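You operate a simulated robot arm through the tools that you are given. There is no shell and no other tool.

You run a simulated two-armed robot. Do the job below in one go: nothing can be reset, and whatever is moved stays where it is left.

## Task
Spike the extract in the mixing beaker with 1 ml of dye standard.
Fine: one squeeze of the bulb pipette gives 1 ml. Pipette back in its stand, cover on the standard, then stir the streaks out and stand the rod back. Set down upright: paste rod.

It is judged by the outcome, as a careful person would: the job done as asked, and still so three seconds after it is handed in. It fails if anything else is knocked over, pushed out of place, dropped, spilled or broken. A push-on lid holds only when it is set on centred and level and pressed home; a screw cap is set on level and turned clockwise until tight.

## Robot
Two 7-joint arms with fingered hands on one trunk that stands fixed in place. Base frame: the origin is at the foot of the trunk, x ahead of it, y to its left, z up; the work surface is at about z = 850. Readings come in mm, degrees, newtons and seconds.
The left shoulder is at [70, 139, 1033], the right one opposite. With the tool pointing down near the work surface each hand reaches from about 460 to 840 mm from the base axis, measured 20 degrees to its own side. Payload 3.9 kg a hand.
The tool frame of a hand sits at the grasp point between the pads (the TCP): z along the fingers, y along the line on which they close. The tips reach 29 mm beyond it. Largest opening 100 mm; the body of the gripper starts 34 mm behind the TCP. The gripper is a hand of 5 fingers: y runs from the thumb to the fingers, the wrist lies at [-15, -105, -177] in the tool frame.
Orientation is told as [roll, pitch, yaw] about the base's x, y, z axes, in that order, counted from this pose: with the fingers straight down and the wrist toward the robot, the tool's x, y and z point along [0, 1, 0], [1, 0, 0] and [0, 0, -1] of the base frame.

## Interface
- The arms move only by the tool arm_command. It takes "left_commands", "right_commands" or both (then of equal length, played together; a hand with none holds still); each is a list of rows, each a list of 2 entries, a list of its own where there are three numbers: the shift along the base's x, y, z in cm, then the turn, a rotation vector about the base's x, y, z in rad. In form: [[[x, y, z], [rx, ry, rz]], ...]. A call has 1 to 20 rows; each row shifts and turns the commanded pose from where the row before left it. Rows are played at 5 a second. More than 50 mm and 8.6 degrees between two rows, and nothing of the call is played. Where a pose cannot be reached the arm comes as near as it can. A force on the tool above 40 N (or 10 N above the force at the start of the call, whichever is more), or a blocked arm, ends the call early, and 0.2 s more pass. In this call time passes only in rows, and 0.2 s behind the last. The reply holds the time, the measured pose of the TCP, the force on the tool along the base axes, the opening and the grip force, in the units named above and with some noise, with the torque about the TCP (base axes, N m) and any sound that the robot's microphone picked up.
- Cameras (640 x 400 px; columns grow to the right, rows downward): "scene" is now at [133.8, 30.2, 1352]; the picture's right is [0.35, -0.94, 0.00], its down [-0.54, -0.20, -0.81] and it looks along [0.76, 0.28, -0.58] (base axes); focal length 277 px, centre (320, 200). "left" rides on the left gripper at [-66, -86, -121] in its tool frame; the picture's right is [-0.76, -0.31, 0.58], its down [0.59, -0.70, 0.40] and it looks along [0.28, 0.64, 0.71] (tool axes); focal length 247 px, centre (320, 200). "right" rides on the right gripper at [66, -86, -121] in its tool frame; the picture's right is [-0.76, 0.31, -0.58], its down [-0.59, -0.70, 0.40] and it looks along [-0.28, 0.64, 0.71] (tool axes); focal length 247 px, centre (320, 200). There is no depth. A picture from a camera that has moved, and an enlarged one, comes with that camera's place and axes in the base frame and with its lens.
- camera(camera): a new picture of that camera. The clock stands still meanwhile.
- slide_trunk(by): slides the trunk up (or, below 0, down) by that many mm; the arms and the scene camera ride with it, the base frame stays. It gives what a move gives, with no picture.
- move_fingers(index, middle, ring, little, thumb_bend, thumb_turn, hand): sets how far each is bent, from 0 (flat) to 100 (curled in); at 30 the hand is open as for a grip, at 70 the pads meet at the TCP. One left out holds its place. A second passes; each finger stops where it meets its share of the squeeze, and holds until it gets a number again. It is the only way to open and close the hand. It gives what a move gives, with no picture; readings hold the bend of each and the force on index, middle, ring, little, thumb and palm. thumb_turn goes from beside the hand (0) to across from the fingers (100), as for a grip.
- aim_head(pan, tilt): turns the head with the scene camera to pan (to the left, within 86 degrees either way) and tilt (down, from -29 to 69), counted from straight ahead of the robot. It gives what a move gives.
- close_up(camera, box): a new picture of the part [left, top, right, bottom] of that camera's present view, enlarged. The clock stands still meanwhile.
- close_job(): hands the job in; it is judged then, once.

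Nothing tells you positions but the pictures and the camera data. Unless the task says otherwise, let go and move clear before handing in.

The tools are called after "Call:" as a command line: name --argument value ..., lists and objects as JSON in quotes. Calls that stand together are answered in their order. arm_command: Moves the arms, as the interface text tells. Its arguments: {"type":"object","properties":{"left_commands":{"type":"array"},"right_commands":{"type":"array"}},"required":[]} The other tools are called the same way: slide_trunk (by) slides the trunk up or down; move_fingers (index, middle, ring, little, thumb_bend, thumb_turn, hand) moves the fingers one by one; aim_head (pan, tilt) turns the head that bears the scene camera; camera (camera) takes a picture; close_up (camera, box) takes an enlarged picture of a part of a camera's view; close_job () hands the job in.

At the start:

```text
t: 0.0
left_tcp_pos: [376.3, 465.8, 1202.8]
left_ee_rot: [0.0, 0.0, 22.8]
left_contact_force: [0.1, 0.2, -0.7]
left_torque: [-0.02, 0.0, -0.02]
left_opening: 99.9
left_gripper_force: 0.0
left_shape: jaw
left_bend: [30.0, 30.0, 30.0, 30.0, 30.0, 98.0]
left_finger forces: [0.1, 0.0, 0.0, 0.0, 0.0, 0.1]
right_tcp_pos: [536.4, -0.6, 1183.3]
right_ee_rot: [0.0, 0.0, 22.8]
right_contact_force: [0.6, -0.4, -0.1]
right_torque: [-0.02, 0.02, -0.02]
right_opening: 99.7
right_gripper_force: 0.1
right_shape: jaw
right_bend: [30.0, 30.0, 30.0, 30.0, 30.0, 98.0]
right_finger forces: [0.1, 0.0, 0.0, 0.0, 0.0, 0.0]
trunk travel left (down, up): [-675.0, 165.0]
head pan, tilt: [20.5, 35.6]
```

scene: 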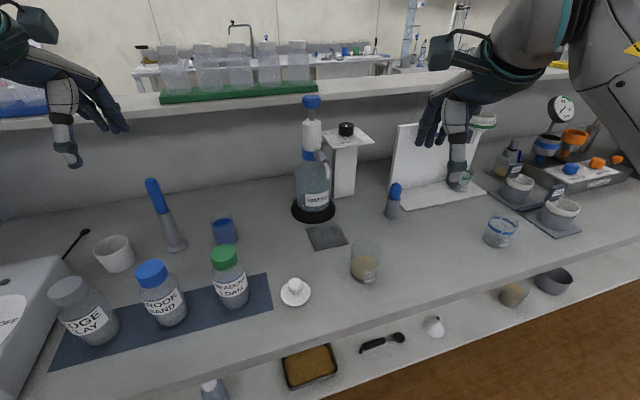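
right: 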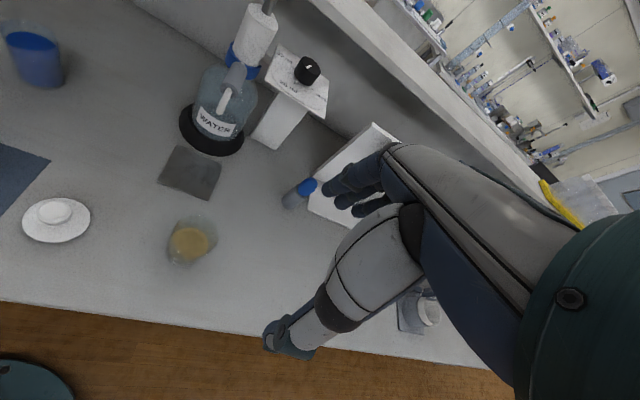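
left: 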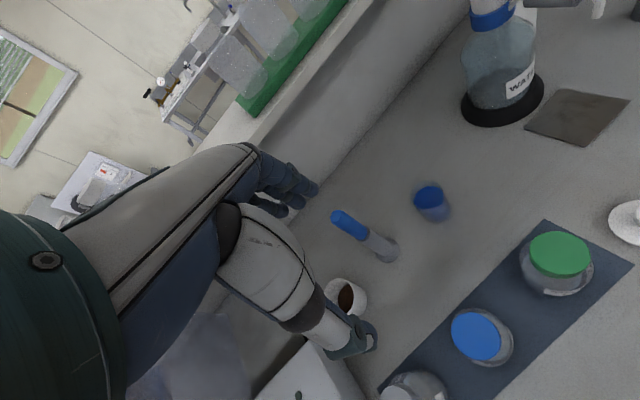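

I see a bench with a beaker of extract (tan) near the middle front, labelled bottles on a mat, a blue-liquid cup, a blue-bulbed thing in a stand at the left, another blue-topped one at the right, and a white cover. I'll take enlarged views to identify everything before moving.

Call:
close_up --camera "scene" --box '[40, 160, 280, 310]'

Call:
close_up --camera "scene" --box '[260, 170, 420, 310]'

Call:
close_up --camera "scene" --box '[400, 90, 640, 310]'

Call:
close_up --camera "scene" --box '[0, 220, 320, 400]'

```text
2.67 times, centred on (160, 235) of scene
camera zoom: at [133.8, 30.2, 1352.0], right [0.35, -0.94, 0.0], down [-0.54, -0.2, -0.81], along [0.76, 0.28, -0.58], focal length 740 px, centre (747, 107)
```

zoom: 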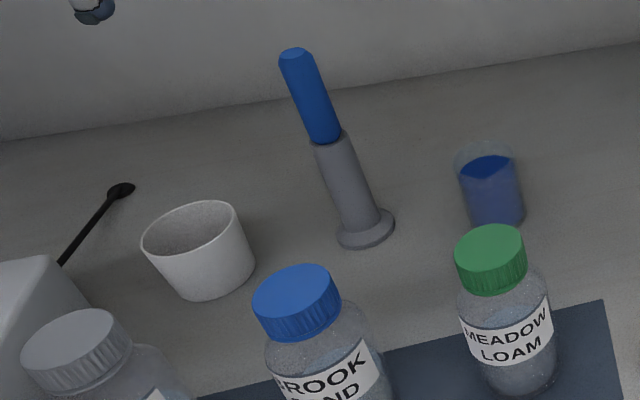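

```text
2.86 times, centred on (340, 240) of scene
camera zoom: at [133.8, 30.2, 1352.0], right [0.35, -0.94, 0.0], down [-0.54, -0.2, -0.81], along [0.76, 0.28, -0.58], focal length 792 px, centre (263, 86)
```

zoom: 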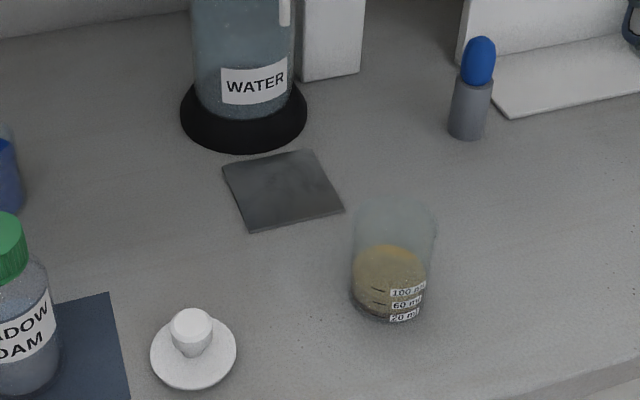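

```text
1.82 times, centred on (520, 200) of scene
camera zoom: at [133.8, 30.2, 1352.0], right [0.35, -0.94, 0.0], down [-0.54, -0.2, -0.81], along [0.76, 0.28, -0.58], focal length 504 px, centre (-44, 200)
```

zoom: 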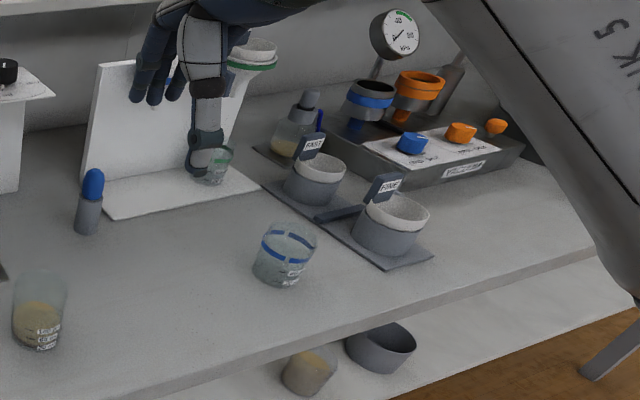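

```text
2.00 times, centred on (160, 310) of scene
camera zoom: at [133.8, 30.2, 1352.0], right [0.35, -0.94, 0.0], down [-0.54, -0.2, -0.81], along [0.76, 0.28, -0.58], focal length 555 px, centre (640, -20)
```

zoom: 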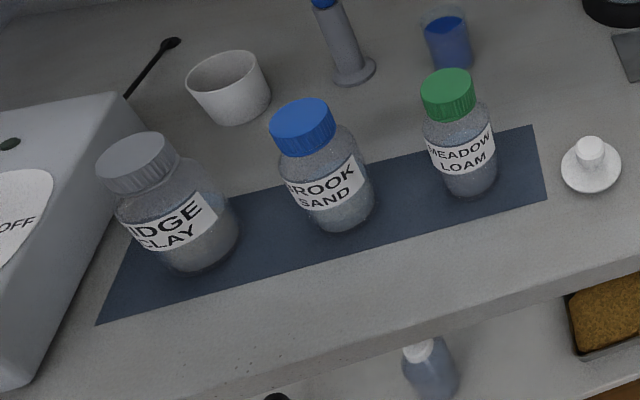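

The tall stand at the left holds the blue-handled paste rod (about [479, 546]). The short stand at the back holds the bulb pipette (about [788, 55]). The dye standard is at about [537, 441], its cover at about [451, 203] and the extract beaker at about [553, 81]. I'll zoom in harder to refine these.

Call:
close_up --camera "scene" --box '[360, 170, 424, 230]'

Call:
close_up --camera "scene" --box '[270, 270, 334, 310]'

Call:
close_up --camera "scene" --box '[130, 170, 258, 260]'

Call:
close_up --camera "scene" --box '[330, 230, 400, 290]'

Call:
close_up --camera "right" --box '[250, 140, 390, 230]'

Call:
close_up --camera "left" --box '[310, 160, 480, 290]'

```text
6.67 times, centred on (392, 200) of scene
camera zoom: at [133.8, 30.2, 1352.0], right [0.35, -0.94, 0.0], down [-0.54, -0.2, -0.81], along [0.76, 0.28, -0.58], focal length 1849 px, centre (-160, 200)
```

zoom: 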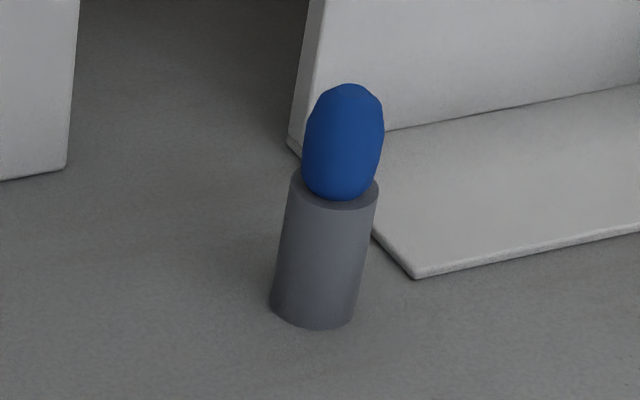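

```text
10.00 times, centred on (302, 290) of scene
camera zoom: at [133.8, 30.2, 1352.0], right [0.35, -0.94, 0.0], down [-0.54, -0.2, -0.81], along [0.76, 0.28, -0.58], focal length 2774 px, centre (500, -700)
```

zoom: 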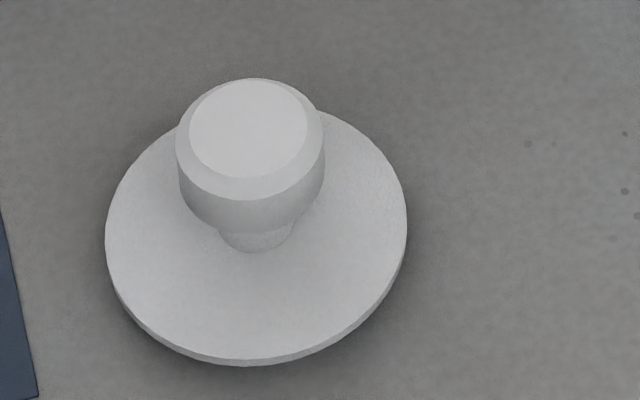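

```text
4.44 times, centred on (194, 215) of scene
camera zoom: at [133.8, 30.2, 1352.0], right [0.35, -0.94, 0.0], down [-0.54, -0.2, -0.81], along [0.76, 0.28, -0.58], focal length 1233 px, centre (880, 133)
```

zoom: 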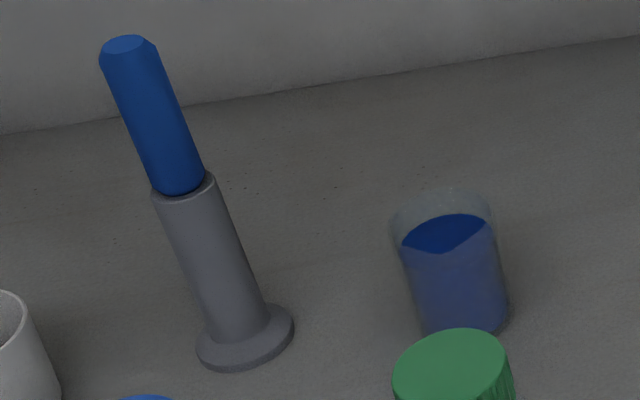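

```text
6.67 times, centred on (365, 260) of scene
camera zoom: at [133.8, 30.2, 1352.0], right [0.35, -0.94, 0.0], down [-0.54, -0.2, -0.81], along [0.76, 0.28, -0.58], focal length 1849 px, centre (20, -200)
```

zoom: 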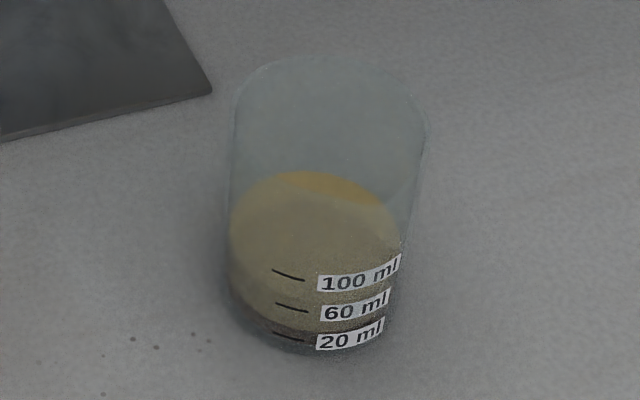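

```text
4.44 times, centred on (320, 185) of right
camera zoom: at [431.8, 27.8, 1304.1], right [0.58, -0.58, 0.58], down [-0.42, -0.82, -0.4], along [0.7, -0.01, -0.71], focal length 1098 px, centre (320, 267)
```

zoom: 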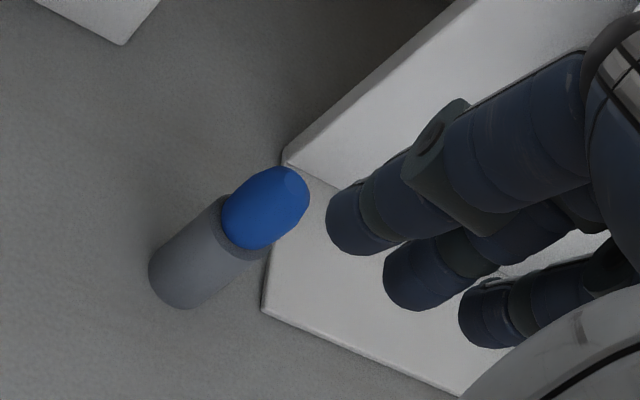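

```text
3.08 times, centred on (395, 225) of left
camera zoom: at [321.1, 371.1, 1325.4], right [0.01, -0.82, -0.58], down [-0.88, 0.27, -0.4], along [0.48, 0.51, -0.71], focal length 760 px, centre (89, 123)
```

zoom: 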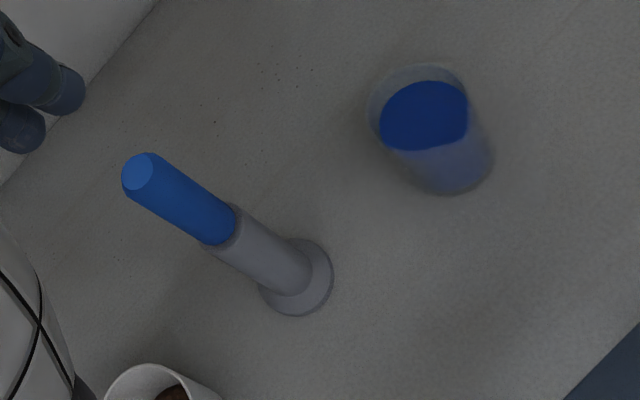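

I now have the main positions. The pipette stand top is at z≈912 with the bulb up to ≈959. The dye rim is at z≈927 with liquid just below it, and the cover's knob top is at z≈891. Next I'll close the left hand in free air to learn how its fingers behave.

Call:
move_fingers --hand "left" --index 56 --middle 56 --ring 56 --little 56 --thumb_bend 56

Call:
aim_head --pan 50 --tilt 25

Call:
camera --camera "scene"

Call:
camera --camera "left"

```text
t: 1.0
left_tcp_pos: [376.8, 464.2, 1202.0]
left_ee_rot: [0.0, 0.0, 22.7]
left_contact_force: [1.4, 0.3, 0.1]
left_torque: [0.02, 0.04, 0.0]
left_opening: 36.0
left_gripper_force: 0.0
left_shape: fingers
left_bend: [56.0, 56.0, 56.0, 56.0, 56.0, 98.0]
left_finger forces: [0.0, 0.1, 0.0, 0.1, 0.0, 0.0]
right_tcp_pos: [537.0, -1.2, 1184.6]
right_ee_rot: [0.0, 0.0, 22.7]
right_contact_force: [-0.7, -0.5, -0.6]
right_torque: [0.04, -0.02, 0.0]
right_opening: 99.9
right_gripper_force: 0.1
right_shape: jaw
right_bend: [30.0, 30.0, 30.0, 30.0, 30.0, 98.0]
right_finger forces: [0.0, 0.0, 0.0, 0.1, 0.0, 0.0]
trunk travel left (down, up): [-675.0, 165.0]
head pan, tilt: [20.5, 35.6]
```

```text
t: 1.9
left_tcp_pos: [375.6, 466.8, 1202.6]
left_ee_rot: [0.0, 0.0, 22.8]
left_contact_force: [0.0, 0.6, -0.8]
left_torque: [-0.02, -0.02, -0.02]
left_opening: 35.6
left_gripper_force: 0.0
left_shape: fingers
left_bend: [56.0, 56.0, 56.0, 56.0, 56.0, 98.0]
left_finger forces: [0.0, 0.0, 0.0, 0.0, 0.0, 0.0]
right_tcp_pos: [536.5, 0.2, 1184.2]
right_ee_rot: [0.0, 0.1, 22.8]
right_contact_force: [0.2, 0.3, -0.1]
right_torque: [0.01, 0.02, 0.01]
right_opening: 99.8
right_gripper_force: 0.0
right_shape: jaw
right_bend: [30.0, 30.0, 30.0, 30.0, 30.0, 98.0]
right_finger forces: [0.0, 0.1, 0.1, 0.0, 0.0, 0.0]
trunk travel left (down, up): [-675.0, 165.0]
head pan, tilt: [50.0, 25.0]
```

```text
taken
camera scene: at [110.9, 70.0, 1368.6], right [0.77, -0.64, 0.0], down [-0.27, -0.32, -0.91], along [0.58, 0.69, -0.42], focal length 277 px, centre (320, 200)
```

scene: 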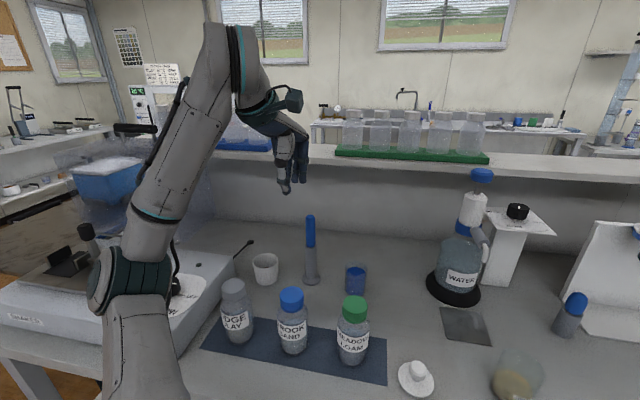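

```text
taken
camera left: at [321.1, 371.1, 1325.4], right [0.01, -0.82, -0.58], down [-0.88, 0.27, -0.4], along [0.48, 0.51, -0.71], focal length 247 px, centre (320, 200)
```

left: 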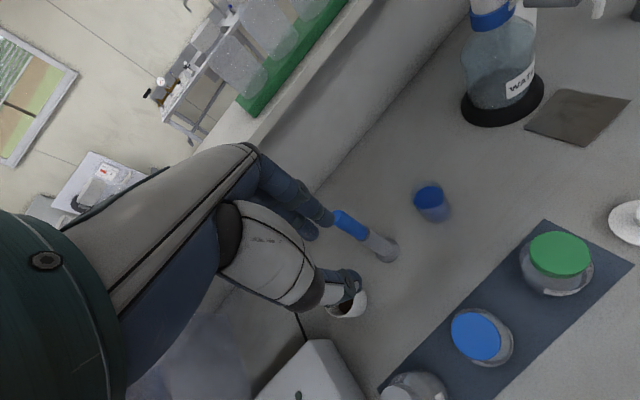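

Opening against bend is linear, about 2.5 mm per unit, so the 32 mm bulb should be touched near bend 57. I'll look closely at the hand shape.

Call:
close_up --camera "scene" --box '[220, 80, 340, 200]'

Call:
close_up --camera "scene" --box '[230, 200, 390, 300]'

Call:
close_up --camera "scene" --box '[390, 160, 640, 320]'

```text
3.33 times, centred on (280, 140) of scene
camera zoom: at [110.9, 70.0, 1368.6], right [0.77, -0.64, 0.0], down [-0.27, -0.32, -0.91], along [0.58, 0.69, -0.42], focal length 925 px, centre (453, 400)
```

zoom: 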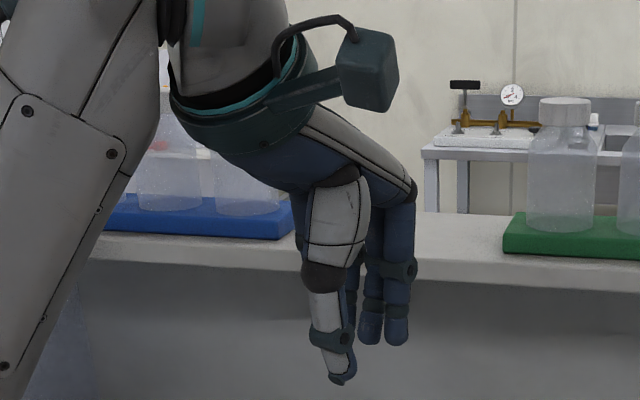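

```text
4.00 times, centred on (310, 250) of scene
camera zoom: at [110.9, 70.0, 1368.6], right [0.77, -0.64, 0.0], down [-0.27, -0.32, -0.91], along [0.58, 0.69, -0.42], focal length 1110 px, centre (360, 0)
```

zoom: 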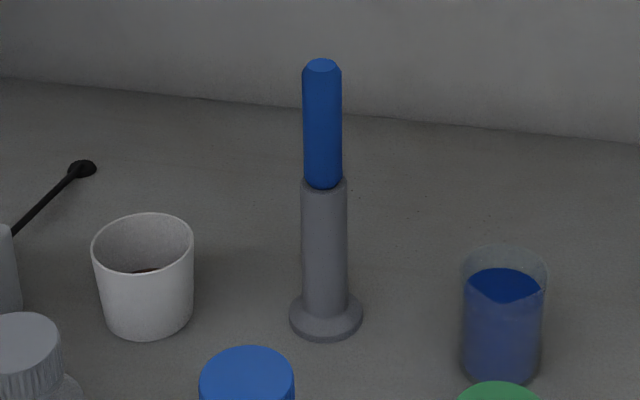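

```text
2.50 times, centred on (515, 240) of scene
camera zoom: at [110.9, 70.0, 1368.6], right [0.77, -0.64, 0.0], down [-0.27, -0.32, -0.91], along [0.58, 0.69, -0.42], focal length 694 px, centre (-168, 100)
```

zoom: 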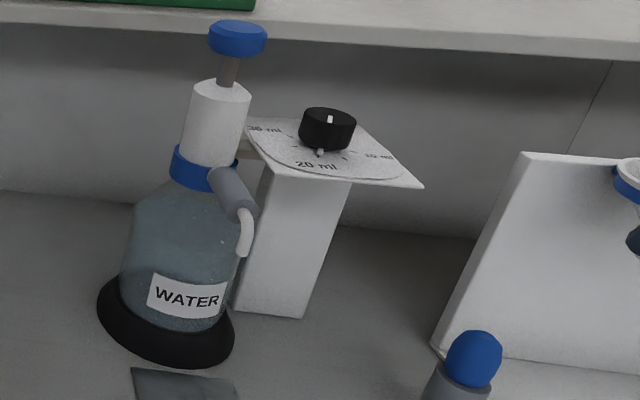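

Thumb tip reaches about 38 mm below the TCP and the fingers about 29 mm. I'll move the right arm out of the way to the right and reopen the left hand.

Call:
arm_command --right_commands '[[[-1.4, -4.2, 0], [0, 0, -0.1]], [[-1.4, -4.2, 0], [0, 0, -0.1]], [[-1.4, -4.2, 0], [0, 0, -0.1]], [[-1.4, -4.2, 0], [0, 0, -0.1]], [[-1.4, -4.2, 0], [0, 0, -0.1]], [[-1.4, -4.2, 0], [0, 0, -0.1]], [[-1.4, -4.2, 0], [0, 0, -0.1]], [[-1.4, -4.2, 0], [0, 0, -0.1]]]'

Call:
move_fingers --hand "left" --index 30 --middle 30 --ring 30 --little 30 --thumb_bend 30

Call:
aim_head --pan 10 --tilt 38

Call:
camera --camera "scene"

Call:
close_up --camera "scene" --box '[320, 150, 480, 250]'

```text
t: 3.7
left_tcp_pos: [375.2, 464.6, 1204.7]
left_ee_rot: [0.0, -0.1, 22.8]
left_contact_force: [0.3, 0.4, 0.6]
left_torque: [-0.02, -0.03, 0.0]
left_opening: 35.6
left_gripper_force: 0.0
left_shape: fingers
left_bend: [56.0, 56.0, 56.0, 56.0, 56.0, 98.0]
left_finger forces: [0.0, 0.0, 0.0, 0.1, 0.0, 0.1]
right_tcp_pos: [424.5, -336.7, 1182.7]
right_ee_rot: [0.2, 0.0, -23.1]
right_contact_force: [-0.3, -0.9, -0.2]
right_torque: [0.01, -0.01, 0.01]
right_opening: 100.0
right_gripper_force: 0.1
right_shape: jaw
right_bend: [30.0, 30.0, 30.0, 30.0, 30.0, 98.0]
right_finger forces: [0.0, 0.0, 0.0, 0.1, 0.1, 0.1]
trunk travel left (down, up): [-675.0, 165.0]
head pan, tilt: [50.0, 25.0]
```

```text
t: 4.7
left_tcp_pos: [376.4, 465.3, 1204.2]
left_ee_rot: [-0.1, 0.0, 22.8]
left_contact_force: [-0.8, 1.0, 0.7]
left_torque: [0.0, 0.01, -0.03]
left_opening: 98.2
left_gripper_force: 0.1
left_shape: fingers
left_bend: [30.0, 30.0, 30.0, 30.0, 30.0, 98.0]
left_finger forces: [0.1, 0.1, 0.0, 0.0, 0.1, 0.0]
right_tcp_pos: [424.9, -335.1, 1182.8]
right_ee_rot: [0.1, 0.1, -23.0]
right_contact_force: [0.7, 0.3, 0.3]
right_torque: [0.01, -0.01, -0.01]
right_opening: 99.8
right_gripper_force: 0.1
right_shape: jaw
right_bend: [30.0, 30.0, 30.0, 30.0, 30.0, 98.0]
right_finger forces: [0.0, 0.0, 0.0, 0.0, 0.0, 0.0]
trunk travel left (down, up): [-675.0, 165.0]
head pan, tilt: [50.0, 25.0]
```

```text
t: 5.8
left_tcp_pos: [377.9, 466.2, 1203.8]
left_ee_rot: [-0.1, 0.0, 22.8]
left_contact_force: [-0.8, -0.7, 0.0]
left_torque: [-0.01, 0.0, 0.0]
left_opening: 98.4
left_gripper_force: 0.1
left_shape: fingers
left_bend: [30.0, 30.0, 30.0, 30.0, 30.0, 98.0]
left_finger forces: [0.0, 0.1, 0.0, 0.0, 0.0, 0.0]
right_tcp_pos: [425.3, -334.6, 1183.9]
right_ee_rot: [-0.1, 0.0, -23.0]
right_contact_force: [-0.3, -0.8, -0.8]
right_torque: [0.01, -0.01, -0.02]
right_opening: 99.8
right_gripper_force: 0.1
right_shape: jaw
right_bend: [30.0, 30.0, 30.0, 30.0, 30.0, 98.0]
right_finger forces: [0.0, 0.0, 0.0, 0.1, 0.1, 0.0]
trunk travel left (down, up): [-675.0, 165.0]
head pan, tilt: [10.0, 38.0]
```

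```text
taken
camera scene: at [136.6, 14.6, 1348.3], right [0.17, -0.98, 0.0], down [-0.61, -0.11, -0.79], along [0.78, 0.14, -0.62], focal length 277 px, centre (320, 200)
```

scene: 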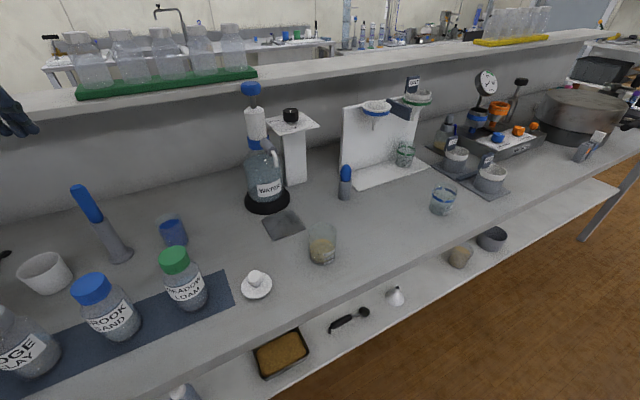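

```text
4.00 times, centred on (400, 200) of scene
camera zoom: at [136.6, 14.6, 1348.3], right [0.17, -0.98, 0.0], down [-0.61, -0.11, -0.79], along [0.78, 0.14, -0.62], focal length 1110 px, centre (0, 200)
```

zoom: 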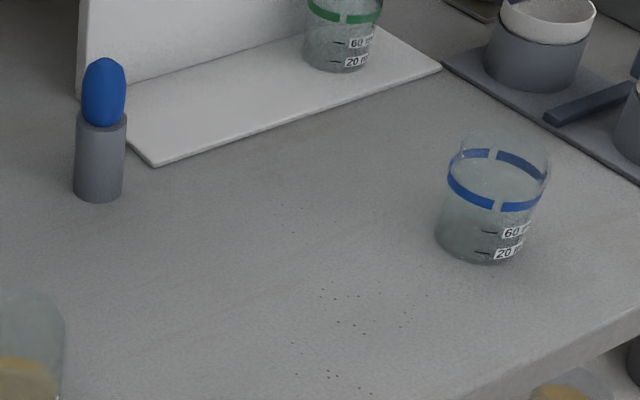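

The second view gives the same pipette position, [789, 57]. I'll bring the left hand over to above it in two legs, staying high.

Call:
arm_command --left_commands '[[[1.5, -3.8, -0.5], [0, 0, -0.057]], [[1.5, -3.8, -0.5], [0, 0, -0.057]], [[1.5, -3.8, -0.5], [0, 0, -0.057]], [[1.5, -3.8, -0.5], [0, 0, -0.057]], [[1.5, -3.8, -0.5], [0, 0, -0.057]], [[1.5, -3.8, -0.5], [0, 0, -0.057]], [[1.5, -3.8, -0.5], [0, 0, -0.057]], [[3.8, -1.8, -1.2], [0, 0, 0]], [[3.8, -1.8, -1.2], [0, 0, 0]], [[3.8, -1.8, -1.2], [0, 0, 0]], [[3.8, -1.8, -1.2], [0, 0, 0]], [[3.8, -1.8, -1.2], [0, 0, 0]], [[3.8, -1.8, -1.2], [0, 0, 0]]]'

Call:
camera --camera "scene"

Call:
camera --camera "left"

```text
t: 8.6
left_tcp_pos: [714.9, 90.7, 1092.2]
left_ee_rot: [0.1, 0.1, -0.1]
left_contact_force: [0.1, -0.8, 0.1]
left_torque: [0.02, 0.02, 0.0]
left_opening: 98.6
left_gripper_force: 0.1
left_shape: fingers
left_bend: [30.0, 30.0, 30.0, 30.0, 30.0, 98.0]
left_finger forces: [0.1, 0.1, 0.0, 0.0, 0.1, 0.0]
right_tcp_pos: [426.6, -335.4, 1182.3]
right_ee_rot: [0.1, 0.1, -23.1]
right_contact_force: [1.1, -0.7, -0.8]
right_torque: [0.01, 0.0, 0.02]
right_opening: 99.5
right_gripper_force: 0.1
right_shape: jaw
right_bend: [30.0, 30.0, 30.0, 30.0, 30.0, 98.0]
right_finger forces: [0.0, 0.1, 0.1, 0.0, 0.1, 0.0]
trunk travel left (down, up): [-675.0, 165.0]
head pan, tilt: [10.0, 38.0]
```

```text
taken
camera scene: at [137.7, 12.6, 1348.2], right [0.17, -0.98, 0.0], down [-0.61, -0.11, -0.79], along [0.78, 0.14, -0.62], focal length 277 px, centre (320, 200)
```

scene: 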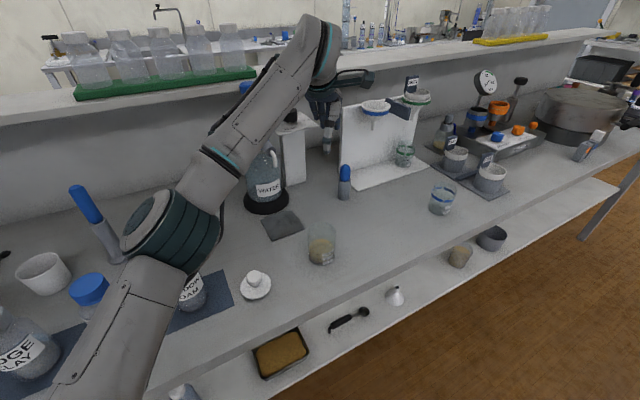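

```text
taken
camera left: at [627.4, 23.7, 1213.9], right [-0.31, -0.76, -0.58], down [-0.7, 0.59, -0.4], along [0.64, 0.28, -0.71], focal length 247 px, centre (320, 200)
```

left: 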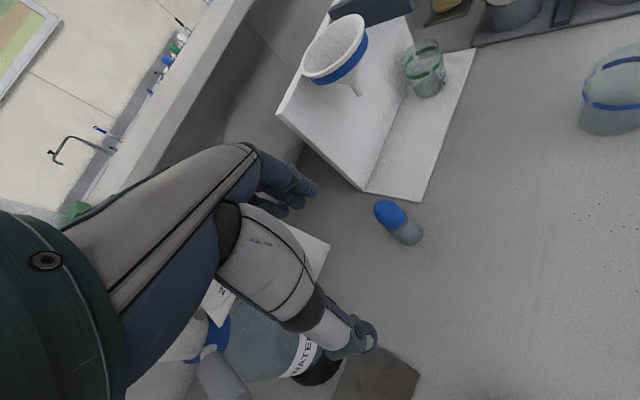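

The hand is at about [715, 91, 1092] and clear of everything. I'll go on to directly above the pipette and check where it settles.

Call:
arm_command --left_commands '[[[3.7, -1.7, -2], [0, 0, 0]], [[3.7, -1.7, -2], [0, 0, 0]], [[0, 0, -2], [0, 0, 0]], [[0, 0, 0], [0, 0, 0]], [[0, 0, 0], [0, 0, 0]]]'

Call:
arm_command --left_commands '[[[0, 0, 0], [0, 0, 0]]]'

Call:
close_up --camera "scene" --box '[280, 80, 420, 220]'

Call:
camera --camera "left"

```text
t: 9.8
left_tcp_pos: [758.3, 67.4, 1031.6]
left_ee_rot: [0.0, 0.0, -0.2]
left_contact_force: [0.1, 0.1, -0.2]
left_torque: [0.01, 0.01, -0.04]
left_opening: 98.8
left_gripper_force: 0.1
left_shape: fingers
left_bend: [30.0, 30.0, 30.0, 30.0, 30.0, 98.0]
left_finger forces: [0.0, 0.0, 0.0, 0.1, 0.0, 0.1]
left hand out of reach, approached as far as the arm can: row 2
right_tcp_pos: [425.5, -332.5, 1183.0]
right_ee_rot: [0.1, 0.0, -23.0]
right_contact_force: [-0.4, 0.3, 1.0]
right_torque: [0.0, -0.02, -0.01]
right_opening: 99.8
right_gripper_force: 0.0
right_shape: jaw
right_bend: [30.0, 30.0, 30.0, 30.0, 30.0, 98.0]
right_finger forces: [0.0, 0.1, 0.0, 0.1, 0.0, 0.0]
trunk travel left (down, up): [-675.0, 165.0]
head pan, tilt: [10.0, 38.0]
```

```text
t: 10.2
left_tcp_pos: [757.0, 66.4, 1030.6]
left_ee_rot: [0.0, 0.0, -0.1]
left_contact_force: [-0.2, 0.7, -0.8]
left_torque: [0.0, -0.02, -0.02]
left_opening: 98.8
left_gripper_force: 0.0
left_shape: fingers
left_bend: [30.0, 30.0, 30.0, 30.0, 30.0, 98.0]
left_finger forces: [0.0, 0.0, 0.1, 0.0, 0.1, 0.0]
right_tcp_pos: [425.5, -334.6, 1183.7]
right_ee_rot: [0.0, 0.0, -22.9]
right_contact_force: [0.3, 0.0, 0.0]
right_torque: [-0.01, -0.01, 0.0]
right_opening: 99.8
right_gripper_force: 0.0
right_shape: jaw
right_bend: [30.0, 30.0, 30.0, 30.0, 30.0, 98.0]
right_finger forces: [0.1, 0.0, 0.0, 0.1, 0.0, 0.0]
trunk travel left (down, up): [-675.0, 165.0]
head pan, tilt: [10.0, 38.0]
```

```text
2.86 times, centred on (350, 150) of scene
camera zoom: at [136.5, 14.7, 1348.3], right [0.17, -0.98, 0.0], down [-0.61, -0.11, -0.79], along [0.78, 0.14, -0.62], focal length 792 px, centre (234, 343)
```

zoom: 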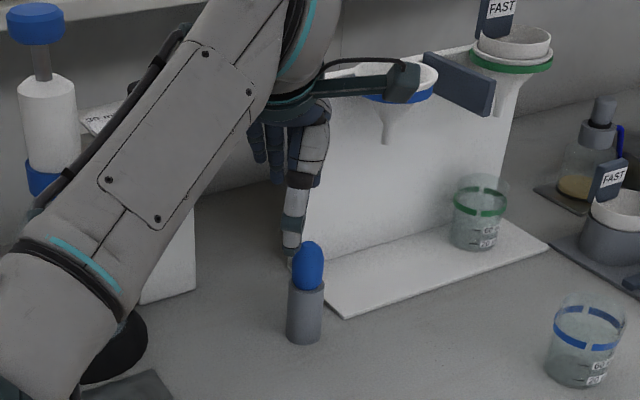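

```text
taken
camera left: at [670.0, 0.1, 1153.1], right [-0.31, -0.76, -0.58], down [-0.7, 0.59, -0.4], along [0.64, 0.28, -0.71], focal length 247 px, centre (320, 200)
```

left: 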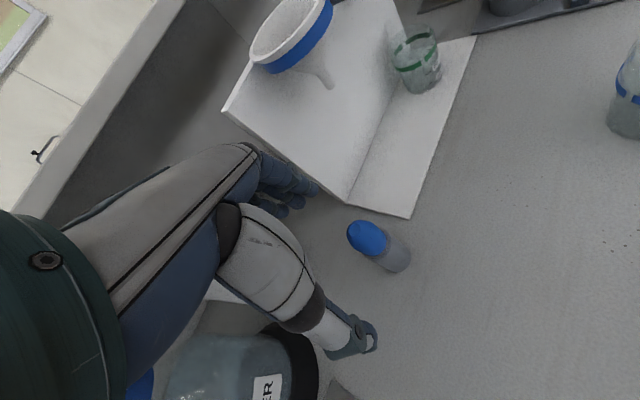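

The arm is at the edge of its reach here, because the wrist sits well above the shoulder. Raising the trunk about 90 mm brings the shoulder to wrist height, and yawing the hand about 14° toward the shoulder adds a little more.

Call:
slide_trunk --by 90

Call:
arm_command --left_commands '[[[-2, 0, 0], [0, 0, -0.085]], [[0, 0, -2], [0, 0, -0.085]], [[0, 0, -2], [0, 0, -0.085]], [[0, 0, 0], [0, 0, 0]]]'

Call:
arm_command --left_commands '[[[0, 0, 0], [0, 0, 0]], [[0, 0, 0], [0, 0, 0]]]'

```text
t: 11.5
left_tcp_pos: [758.5, 66.6, 1120.5]
left_ee_rot: [0.0, 0.1, -0.1]
left_contact_force: [0.0, 0.1, -0.5]
left_torque: [-0.02, -0.02, -0.02]
left_opening: 98.4
left_gripper_force: 0.1
left_shape: fingers
left_bend: [30.0, 30.0, 30.0, 30.0, 30.0, 98.0]
left_finger forces: [0.0, 0.0, 0.0, 0.1, 0.0, 0.0]
right_tcp_pos: [425.1, -334.4, 1272.2]
right_ee_rot: [-0.1, -0.1, -23.0]
right_contact_force: [0.5, 0.6, -0.4]
right_torque: [-0.02, 0.02, 0.01]
right_opening: 99.6
right_gripper_force: 0.1
right_shape: jaw
right_bend: [30.0, 30.0, 30.0, 30.0, 30.0, 98.0]
right_finger forces: [0.1, 0.0, 0.1, 0.1, 0.1, 0.1]
trunk travel left (down, up): [-765.0, 75.0]
head pan, tilt: [10.0, 38.0]
```

```text
t: 12.5
left_tcp_pos: [737.1, 66.4, 1081.8]
left_ee_rot: [0.0, 0.0, -14.8]
left_contact_force: [-0.2, 0.1, 1.0]
left_torque: [0.01, 0.0, -0.01]
left_opening: 98.5
left_gripper_force: 0.1
left_shape: fingers
left_bend: [30.0, 30.0, 30.0, 30.0, 30.0, 98.0]
left_finger forces: [0.1, 0.0, 0.1, 0.0, 0.0, 0.0]
right_tcp_pos: [425.2, -334.5, 1272.6]
right_ee_rot: [0.0, 0.0, -23.0]
right_contact_force: [-0.4, 0.4, 0.0]
right_torque: [-0.01, -0.02, -0.05]
right_opening: 99.8
right_gripper_force: 0.0
right_shape: jaw
right_bend: [30.0, 30.0, 30.0, 30.0, 30.0, 98.0]
right_finger forces: [0.0, 0.0, 0.0, 0.0, 0.0, 0.0]
trunk travel left (down, up): [-765.0, 75.0]
head pan, tilt: [10.0, 38.0]
```

```text
t: 13.1
left_tcp_pos: [738.5, 66.2, 1080.6]
left_ee_rot: [0.1, 0.0, -14.7]
left_contact_force: [-0.2, -0.7, 0.0]
left_torque: [0.01, 0.03, 0.03]
left_opening: 98.6
left_gripper_force: 0.1
left_shape: fingers
left_bend: [30.0, 30.0, 30.0, 30.0, 30.0, 98.0]
left_finger forces: [0.1, 0.0, 0.0, 0.1, 0.1, 0.0]
right_tcp_pos: [425.4, -335.7, 1272.2]
right_ee_rot: [0.0, 0.0, -23.1]
right_contact_force: [-0.3, 0.0, -0.2]
right_torque: [-0.01, -0.02, 0.02]
right_opening: 99.9
right_gripper_force: 0.0
right_shape: jaw
right_bend: [30.0, 30.0, 30.0, 30.0, 30.0, 98.0]
right_finger forces: [0.0, 0.0, 0.1, 0.1, 0.0, 0.0]
trunk travel left (down, up): [-765.0, 75.0]
head pan, tilt: [10.0, 38.0]
```

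The commanded pose follows the clamped pose. I'll move over the pipette with the fingertips still above the bulb.

Call:
arm_command --left_commands '[[[1.3, -0.2, -1.5], [0, 0, 0]], [[1.3, -0.2, -1.5], [0, 0, 0]], [[1.3, -0.2, -1.5], [0, 0, 0]], [[1.2, -0.3, -1.5], [0, 0, 0]], [[0, 0, 0], [0, 0, 0]]]'

Call:
arm_command --left_commands '[[[0, 0, 0], [0, 0, 0]], [[0, 0, 0], [0, 0, 0]]]'

Call:
close_up --camera "scene" --box '[280, 100, 440, 260]'

Call:
camera --camera "left"

```text
t: 14.3
left_tcp_pos: [778.4, 59.3, 1026.0]
left_ee_rot: [-0.1, 0.0, -14.8]
left_contact_force: [1.3, 0.4, -0.5]
left_torque: [0.02, 0.02, -0.02]
left_opening: 98.4
left_gripper_force: 0.0
left_shape: fingers
left_bend: [30.0, 30.0, 30.0, 30.0, 30.0, 98.0]
left_finger forces: [0.0, 0.1, 0.0, 0.0, 0.0, 0.1]
left hand out of reach, approached as far as the arm can: row 4
right_tcp_pos: [425.1, -334.9, 1272.8]
right_ee_rot: [0.0, -0.1, -23.0]
right_contact_force: [0.4, 0.2, 0.4]
right_torque: [-0.02, 0.01, 0.01]
right_opening: 99.6
right_gripper_force: 0.0
right_shape: jaw
right_bend: [30.0, 30.0, 30.0, 30.0, 30.0, 98.0]
right_finger forces: [0.0, 0.0, 0.0, 0.0, 0.0, 0.0]
trunk travel left (down, up): [-765.0, 75.0]
head pan, tilt: [10.0, 38.0]
```

```text
t: 14.9
left_tcp_pos: [777.9, 58.6, 1025.4]
left_ee_rot: [0.1, 0.0, -14.8]
left_contact_force: [0.1, 0.2, 0.5]
left_torque: [-0.04, 0.0, -0.02]
left_opening: 98.7
left_gripper_force: 0.1
left_shape: fingers
left_bend: [30.0, 30.0, 30.0, 30.0, 30.0, 98.0]
left_finger forces: [0.0, 0.0, 0.1, 0.1, 0.1, 0.1]
right_tcp_pos: [425.7, -335.3, 1273.3]
right_ee_rot: [0.1, 0.1, -23.0]
right_contact_force: [0.2, 0.1, -0.4]
right_torque: [0.0, -0.01, -0.01]
right_opening: 99.6
right_gripper_force: 0.0
right_shape: jaw
right_bend: [30.0, 30.0, 30.0, 30.0, 30.0, 98.0]
right_finger forces: [0.0, 0.0, 0.0, 0.0, 0.1, 0.0]
trunk travel left (down, up): [-765.0, 75.0]
head pan, tilt: [10.0, 38.0]
```

```text
2.50 times, centred on (360, 180) of scene
camera zoom: at [136.6, 14.4, 1438.3], right [0.17, -0.98, 0.0], down [-0.61, -0.11, -0.79], along [0.78, 0.14, -0.62], focal length 694 px, centre (220, 250)
```

zoom: 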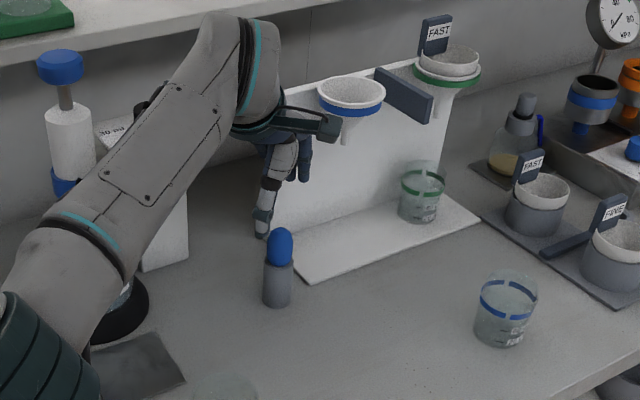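

```text
taken
camera left: at [677.5, 15.9, 1148.3], right [-0.49, -0.65, -0.58], down [-0.53, 0.75, -0.4], along [0.69, 0.11, -0.71], focal length 247 px, centre (320, 200)
```

left: 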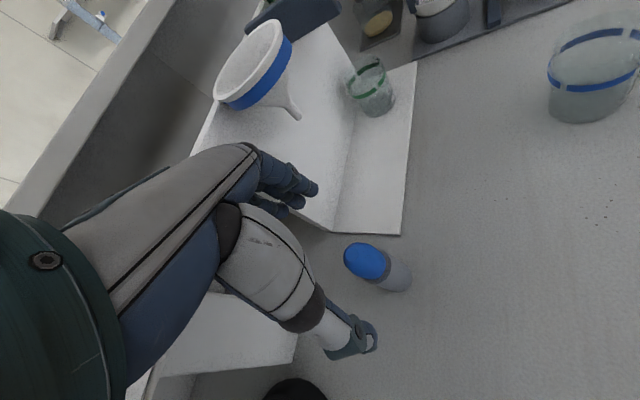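

It is still about 5 mm short, so I'll tilt the hand 5° (wrist toward the robot). That gains about 15 mm of reach. Then I'll centre over the bulb.

Call:
arm_command --left_commands '[[[0, 0, 0], [-0.022, -0.0845, 0]], [[1.1, -0.2, -1], [0, 0, 0]], [[0, 0, -0.5], [0, 0, 0]], [[0, 0, 0], [0, 0, 0]]]'

Call:
arm_command --left_commands '[[[0, 0, 0], [0, 0, 0]], [[0, 0, 0], [0, 0, 0]]]'

Call:
close_up --camera "scene" --box '[310, 130, 390, 230]'

Call:
camera --camera "right"

```text
t: 15.9
left_tcp_pos: [791.5, 57.5, 1010.9]
left_ee_rot: [0.0, -5.0, -14.7]
left_contact_force: [-0.5, -0.2, 0.2]
left_torque: [0.01, 0.03, 0.03]
left_opening: 98.3
left_gripper_force: 0.1
left_shape: fingers
left_bend: [30.0, 30.0, 30.0, 30.0, 30.0, 98.0]
left_finger forces: [0.0, 0.0, 0.1, 0.1, 0.1, 0.1]
right_tcp_pos: [425.0, -335.0, 1272.5]
right_ee_rot: [0.0, 0.1, -23.1]
right_contact_force: [1.8, -0.1, 1.5]
right_torque: [0.03, 0.02, 0.01]
right_opening: 99.8
right_gripper_force: 0.1
right_shape: jaw
right_bend: [30.0, 30.0, 30.0, 30.0, 30.0, 98.0]
right_finger forces: [0.0, 0.0, 0.0, 0.2, 0.1, 0.1]
trunk travel left (down, up): [-765.0, 75.0]
head pan, tilt: [10.0, 38.0]
```

```text
t: 16.5
left_tcp_pos: [789.8, 58.0, 1010.4]
left_ee_rot: [0.1, -5.0, -14.7]
left_contact_force: [-0.2, 1.0, -0.6]
left_torque: [0.0, -0.01, -0.02]
left_opening: 98.7
left_gripper_force: 0.1
left_shape: fingers
left_bend: [30.0, 30.0, 30.0, 30.0, 30.0, 98.0]
left_finger forces: [0.0, 0.0, 0.0, 0.1, 0.0, 0.1]
right_tcp_pos: [425.9, -335.4, 1274.0]
right_ee_rot: [0.1, -0.1, -23.1]
right_contact_force: [0.4, -0.7, -0.5]
right_torque: [0.0, -0.01, 0.03]
right_opening: 99.9
right_gripper_force: 0.1
right_shape: jaw
right_bend: [30.0, 30.0, 30.0, 30.0, 30.0, 98.0]
right_finger forces: [0.1, 0.1, 0.1, 0.0, 0.0, 0.1]
trunk travel left (down, up): [-765.0, 75.0]
head pan, tilt: [10.0, 38.0]
```

```text
4.00 times, centred on (350, 180) of scene
camera zoom: at [136.6, 14.2, 1438.3], right [0.17, -0.98, 0.0], down [-0.61, -0.11, -0.79], along [0.78, 0.14, -0.62], focal length 1110 px, centre (200, 280)
```

zoom: 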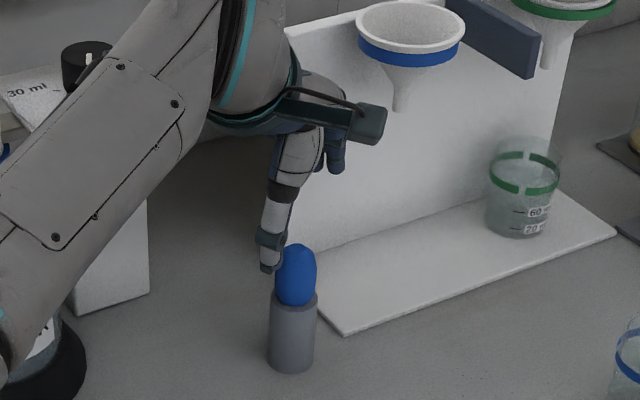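

```text
taken
camera right: at [372.0, -240.6, 1393.0], right [-0.01, -0.82, 0.58], down [-0.88, -0.27, -0.4], along [0.48, -0.51, -0.71], focal length 247 px, centre (320, 200)
```

right: 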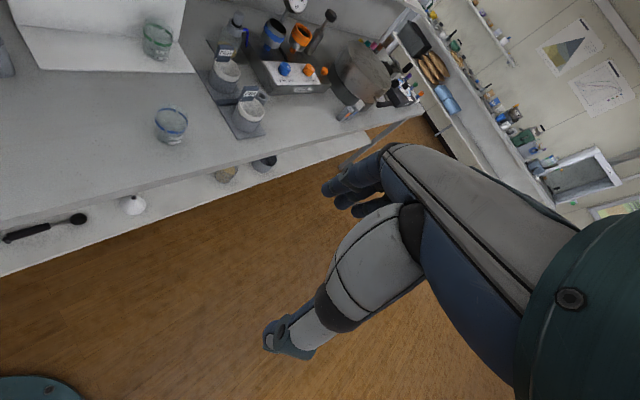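

I'm centred over the bulb with the thumb tip at z≈974. I'll lower to TCP z≈955 so the tips stay above the stand rim, then check both views.

Call:
arm_command --left_commands '[[[0, 0, -2], [0, 0, 0]], [[0, 0, -2], [0, 0, 0]], [[0, 0, -1.5], [0, 0, 0]], [[0, 0, 0], [0, 0, 0]], [[0, 0, 0], [0, 0, 0]]]'

Call:
close_up --camera "scene" --box '[310, 130, 390, 230]'

Call:
close_up --camera "left" --box '[240, 160, 440, 360]'

```text
t: 17.7
left_tcp_pos: [791.7, 56.4, 955.8]
left_ee_rot: [0.0, -5.0, -14.7]
left_contact_force: [0.1, -0.1, 0.3]
left_torque: [0.01, 0.0, -0.01]
left_opening: 98.7
left_gripper_force: 0.1
left_shape: fingers
left_bend: [30.0, 30.0, 30.0, 30.0, 30.0, 98.0]
left_finger forces: [0.0, 0.0, 0.0, 0.0, 0.1, 0.1]
right_tcp_pos: [425.7, -334.1, 1272.6]
right_ee_rot: [0.1, 0.0, -23.0]
right_contact_force: [0.1, 0.1, -0.1]
right_torque: [0.04, -0.01, -0.01]
right_opening: 99.6
right_gripper_force: 0.2
right_shape: jaw
right_bend: [30.0, 30.0, 30.0, 30.0, 30.0, 98.0]
right_finger forces: [0.1, 0.0, 0.0, 0.0, 0.0, 0.1]
trunk travel left (down, up): [-765.0, 75.0]
head pan, tilt: [10.0, 38.0]
```

```text
4.00 times, centred on (350, 180) of scene
camera zoom: at [136.6, 14.5, 1438.3], right [0.17, -0.98, 0.0], down [-0.61, -0.11, -0.79], along [0.78, 0.14, -0.62], focal length 1110 px, centre (200, 280)
```

zoom: 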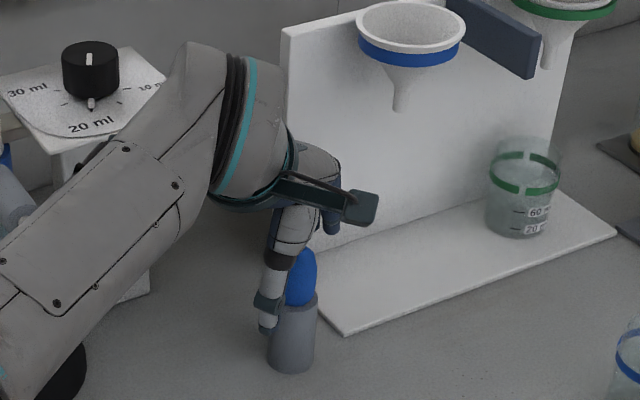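

```text
2.00 times, centred on (340, 260) of left
camera zoom: at [680.7, 17.0, 1069.4], right [-0.44, -0.67, -0.6], down [-0.49, 0.74, -0.46], along [0.75, 0.1, -0.65], focal length 494 px, centre (280, 80)
```

zoom: 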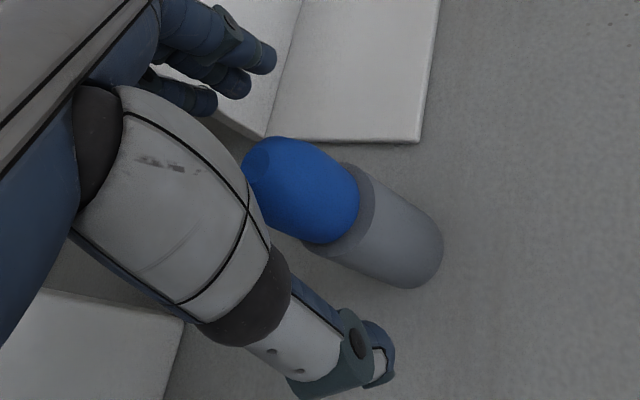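

The bulb is centred between thumb and fingers at about [789, 57.5, 935]. I'll lower 2 mm more and close step by step.

Call:
arm_command --left_commands '[[[-0.1, 0, -0.2], [0, 0, 0]], [[0, 0, 0], [0, 0, 0]]]'

Call:
move_fingers --hand "left" --index 52 --middle 52 --ring 52 --little 52 --thumb_bend 52

Call:
close_up --camera "scene" --box '[310, 130, 390, 230]'

Call:
close_up --camera "left" --box '[240, 160, 440, 360]'

```text
t: 18.3
left_tcp_pos: [790.0, 57.8, 953.8]
left_ee_rot: [0.0, -5.0, -14.5]
left_contact_force: [0.9, -0.3, -0.1]
left_torque: [0.0, -0.04, 0.01]
left_opening: 98.8
left_gripper_force: 0.1
left_shape: fingers
left_bend: [30.0, 30.0, 30.0, 30.0, 30.0, 98.0]
left_finger forces: [0.0, 0.0, 0.0, 0.0, 0.1, 0.0]
right_tcp_pos: [425.1, -335.3, 1273.1]
right_ee_rot: [0.0, 0.0, -23.0]
right_contact_force: [0.0, 0.6, 0.3]
right_torque: [-0.01, 0.01, -0.01]
right_opening: 99.5
right_gripper_force: 0.2
right_shape: jaw
right_bend: [30.0, 30.0, 30.0, 30.0, 30.0, 98.0]
right_finger forces: [0.1, 0.1, 0.1, 0.0, 0.1, 0.1]
trunk travel left (down, up): [-765.0, 75.0]
head pan, tilt: [10.0, 38.0]
```

```text
t: 19.3
left_tcp_pos: [789.1, 56.7, 953.3]
left_ee_rot: [0.0, -4.9, -14.8]
left_contact_force: [0.0, -1.0, -0.1]
left_torque: [-0.02, 0.0, 0.0]
left_opening: 45.5
left_gripper_force: 0.0
left_shape: fingers
left_bend: [52.0, 52.0, 52.0, 52.0, 52.0, 98.0]
left_finger forces: [0.0, 0.1, 0.1, 0.0, 0.0, 0.0]
right_tcp_pos: [424.0, -334.7, 1273.5]
right_ee_rot: [0.0, -0.1, -23.0]
right_contact_force: [-0.4, -0.6, -0.4]
right_torque: [-0.04, 0.0, 0.03]
right_opening: 99.7
right_gripper_force: 0.0
right_shape: jaw
right_bend: [30.0, 30.0, 30.0, 30.0, 30.0, 98.0]
right_finger forces: [0.1, 0.1, 0.0, 0.0, 0.0, 0.0]
trunk travel left (down, up): [-765.0, 75.0]
head pan, tilt: [10.0, 38.0]
```

```text
4.00 times, centred on (350, 180) of scene
camera zoom: at [136.6, 14.5, 1438.3], right [0.17, -0.98, 0.0], down [-0.61, -0.11, -0.79], along [0.78, 0.14, -0.62], focal length 1110 px, centre (200, 280)
```

zoom: 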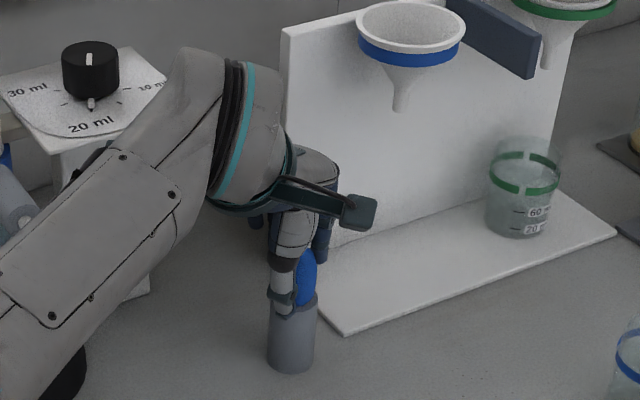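

```text
2.00 times, centred on (340, 260) of left
camera zoom: at [678.3, 17.6, 1067.7], right [-0.44, -0.67, -0.6], down [-0.49, 0.74, -0.46], along [0.75, 0.1, -0.65], focal length 494 px, centre (280, 80)
```

zoom: 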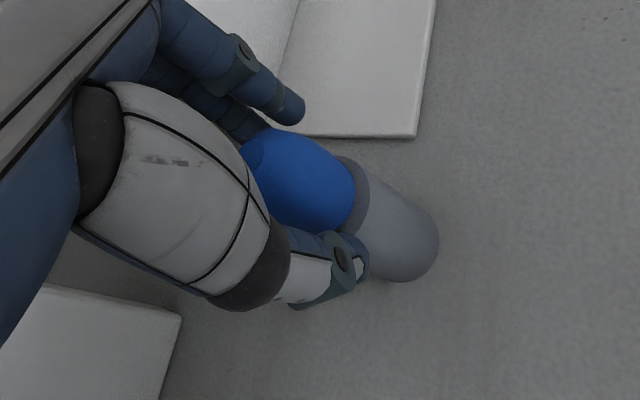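

The thumb tip is at z≈920, about 8 mm above the stand rim, and the bulb is still untouched. I'll lower 4 mm and close gently toward contact.

Call:
arm_command --left_commands '[[[0, 0, -0.4], [0, 0, 0]], [[0, 0, 0], [0, 0, 0]]]'

Call:
move_fingers --hand "left" --index 57 --middle 57 --ring 57 --little 57 --thumb_bend 57

Call:
close_up --camera "scene" --box '[310, 130, 390, 230]'

Call:
close_up --camera "left" --box '[240, 160, 440, 360]'

```text
t: 19.9
left_tcp_pos: [788.8, 57.0, 949.3]
left_ee_rot: [0.0, -5.0, -14.7]
left_contact_force: [-0.2, 0.5, 0.0]
left_torque: [-0.01, 0.02, -0.03]
left_opening: 45.7
left_gripper_force: 0.0
left_shape: fingers
left_bend: [52.0, 52.0, 52.0, 52.0, 52.0, 98.0]
left_finger forces: [0.1, 0.1, 0.0, 0.1, 0.0, 0.0]
right_tcp_pos: [425.1, -335.0, 1272.1]
right_ee_rot: [0.0, 0.0, -22.9]
right_contact_force: [0.2, -0.5, -0.4]
right_torque: [0.03, 0.0, -0.03]
right_opening: 99.8
right_gripper_force: 0.0
right_shape: jaw
right_bend: [30.0, 30.0, 30.0, 30.0, 30.0, 98.0]
right_finger forces: [0.1, 0.0, 0.0, 0.1, 0.1, 0.1]
trunk travel left (down, up): [-765.0, 75.0]
head pan, tilt: [10.0, 38.0]
```

```text
t: 20.9
left_tcp_pos: [789.4, 58.7, 948.8]
left_ee_rot: [0.0, -4.9, -14.7]
left_contact_force: [0.5, -0.5, 0.2]
left_torque: [0.02, -0.01, -0.03]
left_opening: 35.9
left_gripper_force: 0.0
left_shape: fingers
left_bend: [56.0, 56.0, 56.0, 56.0, 56.0, 98.0]
left_finger forces: [0.0, 0.0, 0.0, 0.0, 0.1, 0.1]
right_tcp_pos: [426.1, -334.1, 1274.2]
right_ee_rot: [0.0, 0.1, -23.0]
right_contact_force: [0.6, -0.2, 0.2]
right_torque: [-0.04, 0.01, 0.0]
right_opening: 99.9
right_gripper_force: 0.0
right_shape: jaw
right_bend: [30.0, 30.0, 30.0, 30.0, 30.0, 98.0]
right_finger forces: [0.1, 0.0, 0.0, 0.0, 0.0, 0.0]
trunk travel left (down, up): [-765.0, 75.0]
head pan, tilt: [10.0, 38.0]
```

```text
4.00 times, centred on (350, 180) of scene
camera zoom: at [136.6, 14.5, 1438.3], right [0.17, -0.98, 0.0], down [-0.61, -0.11, -0.79], along [0.78, 0.14, -0.62], focal length 1110 px, centre (200, 280)
```

zoom: 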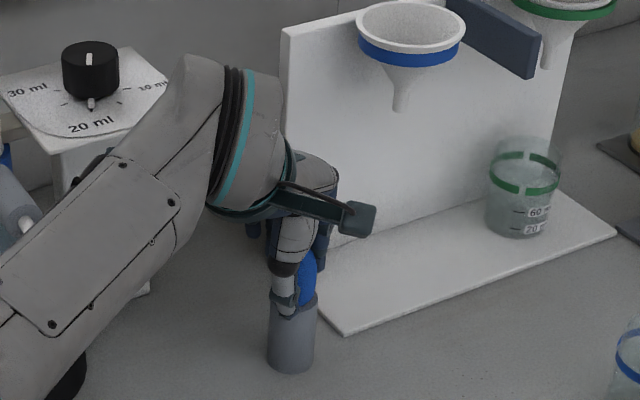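

```text
2.00 times, centred on (340, 260) of left
camera zoom: at [677.5, 17.6, 1063.7], right [-0.44, -0.67, -0.6], down [-0.49, 0.74, -0.46], along [0.75, 0.1, -0.65], focal length 494 px, centre (280, 80)
```

zoom: 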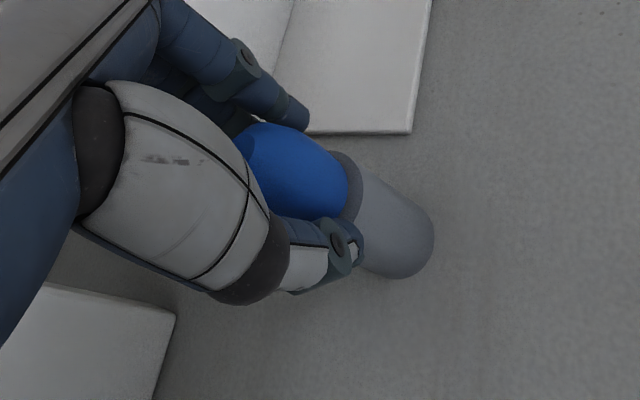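

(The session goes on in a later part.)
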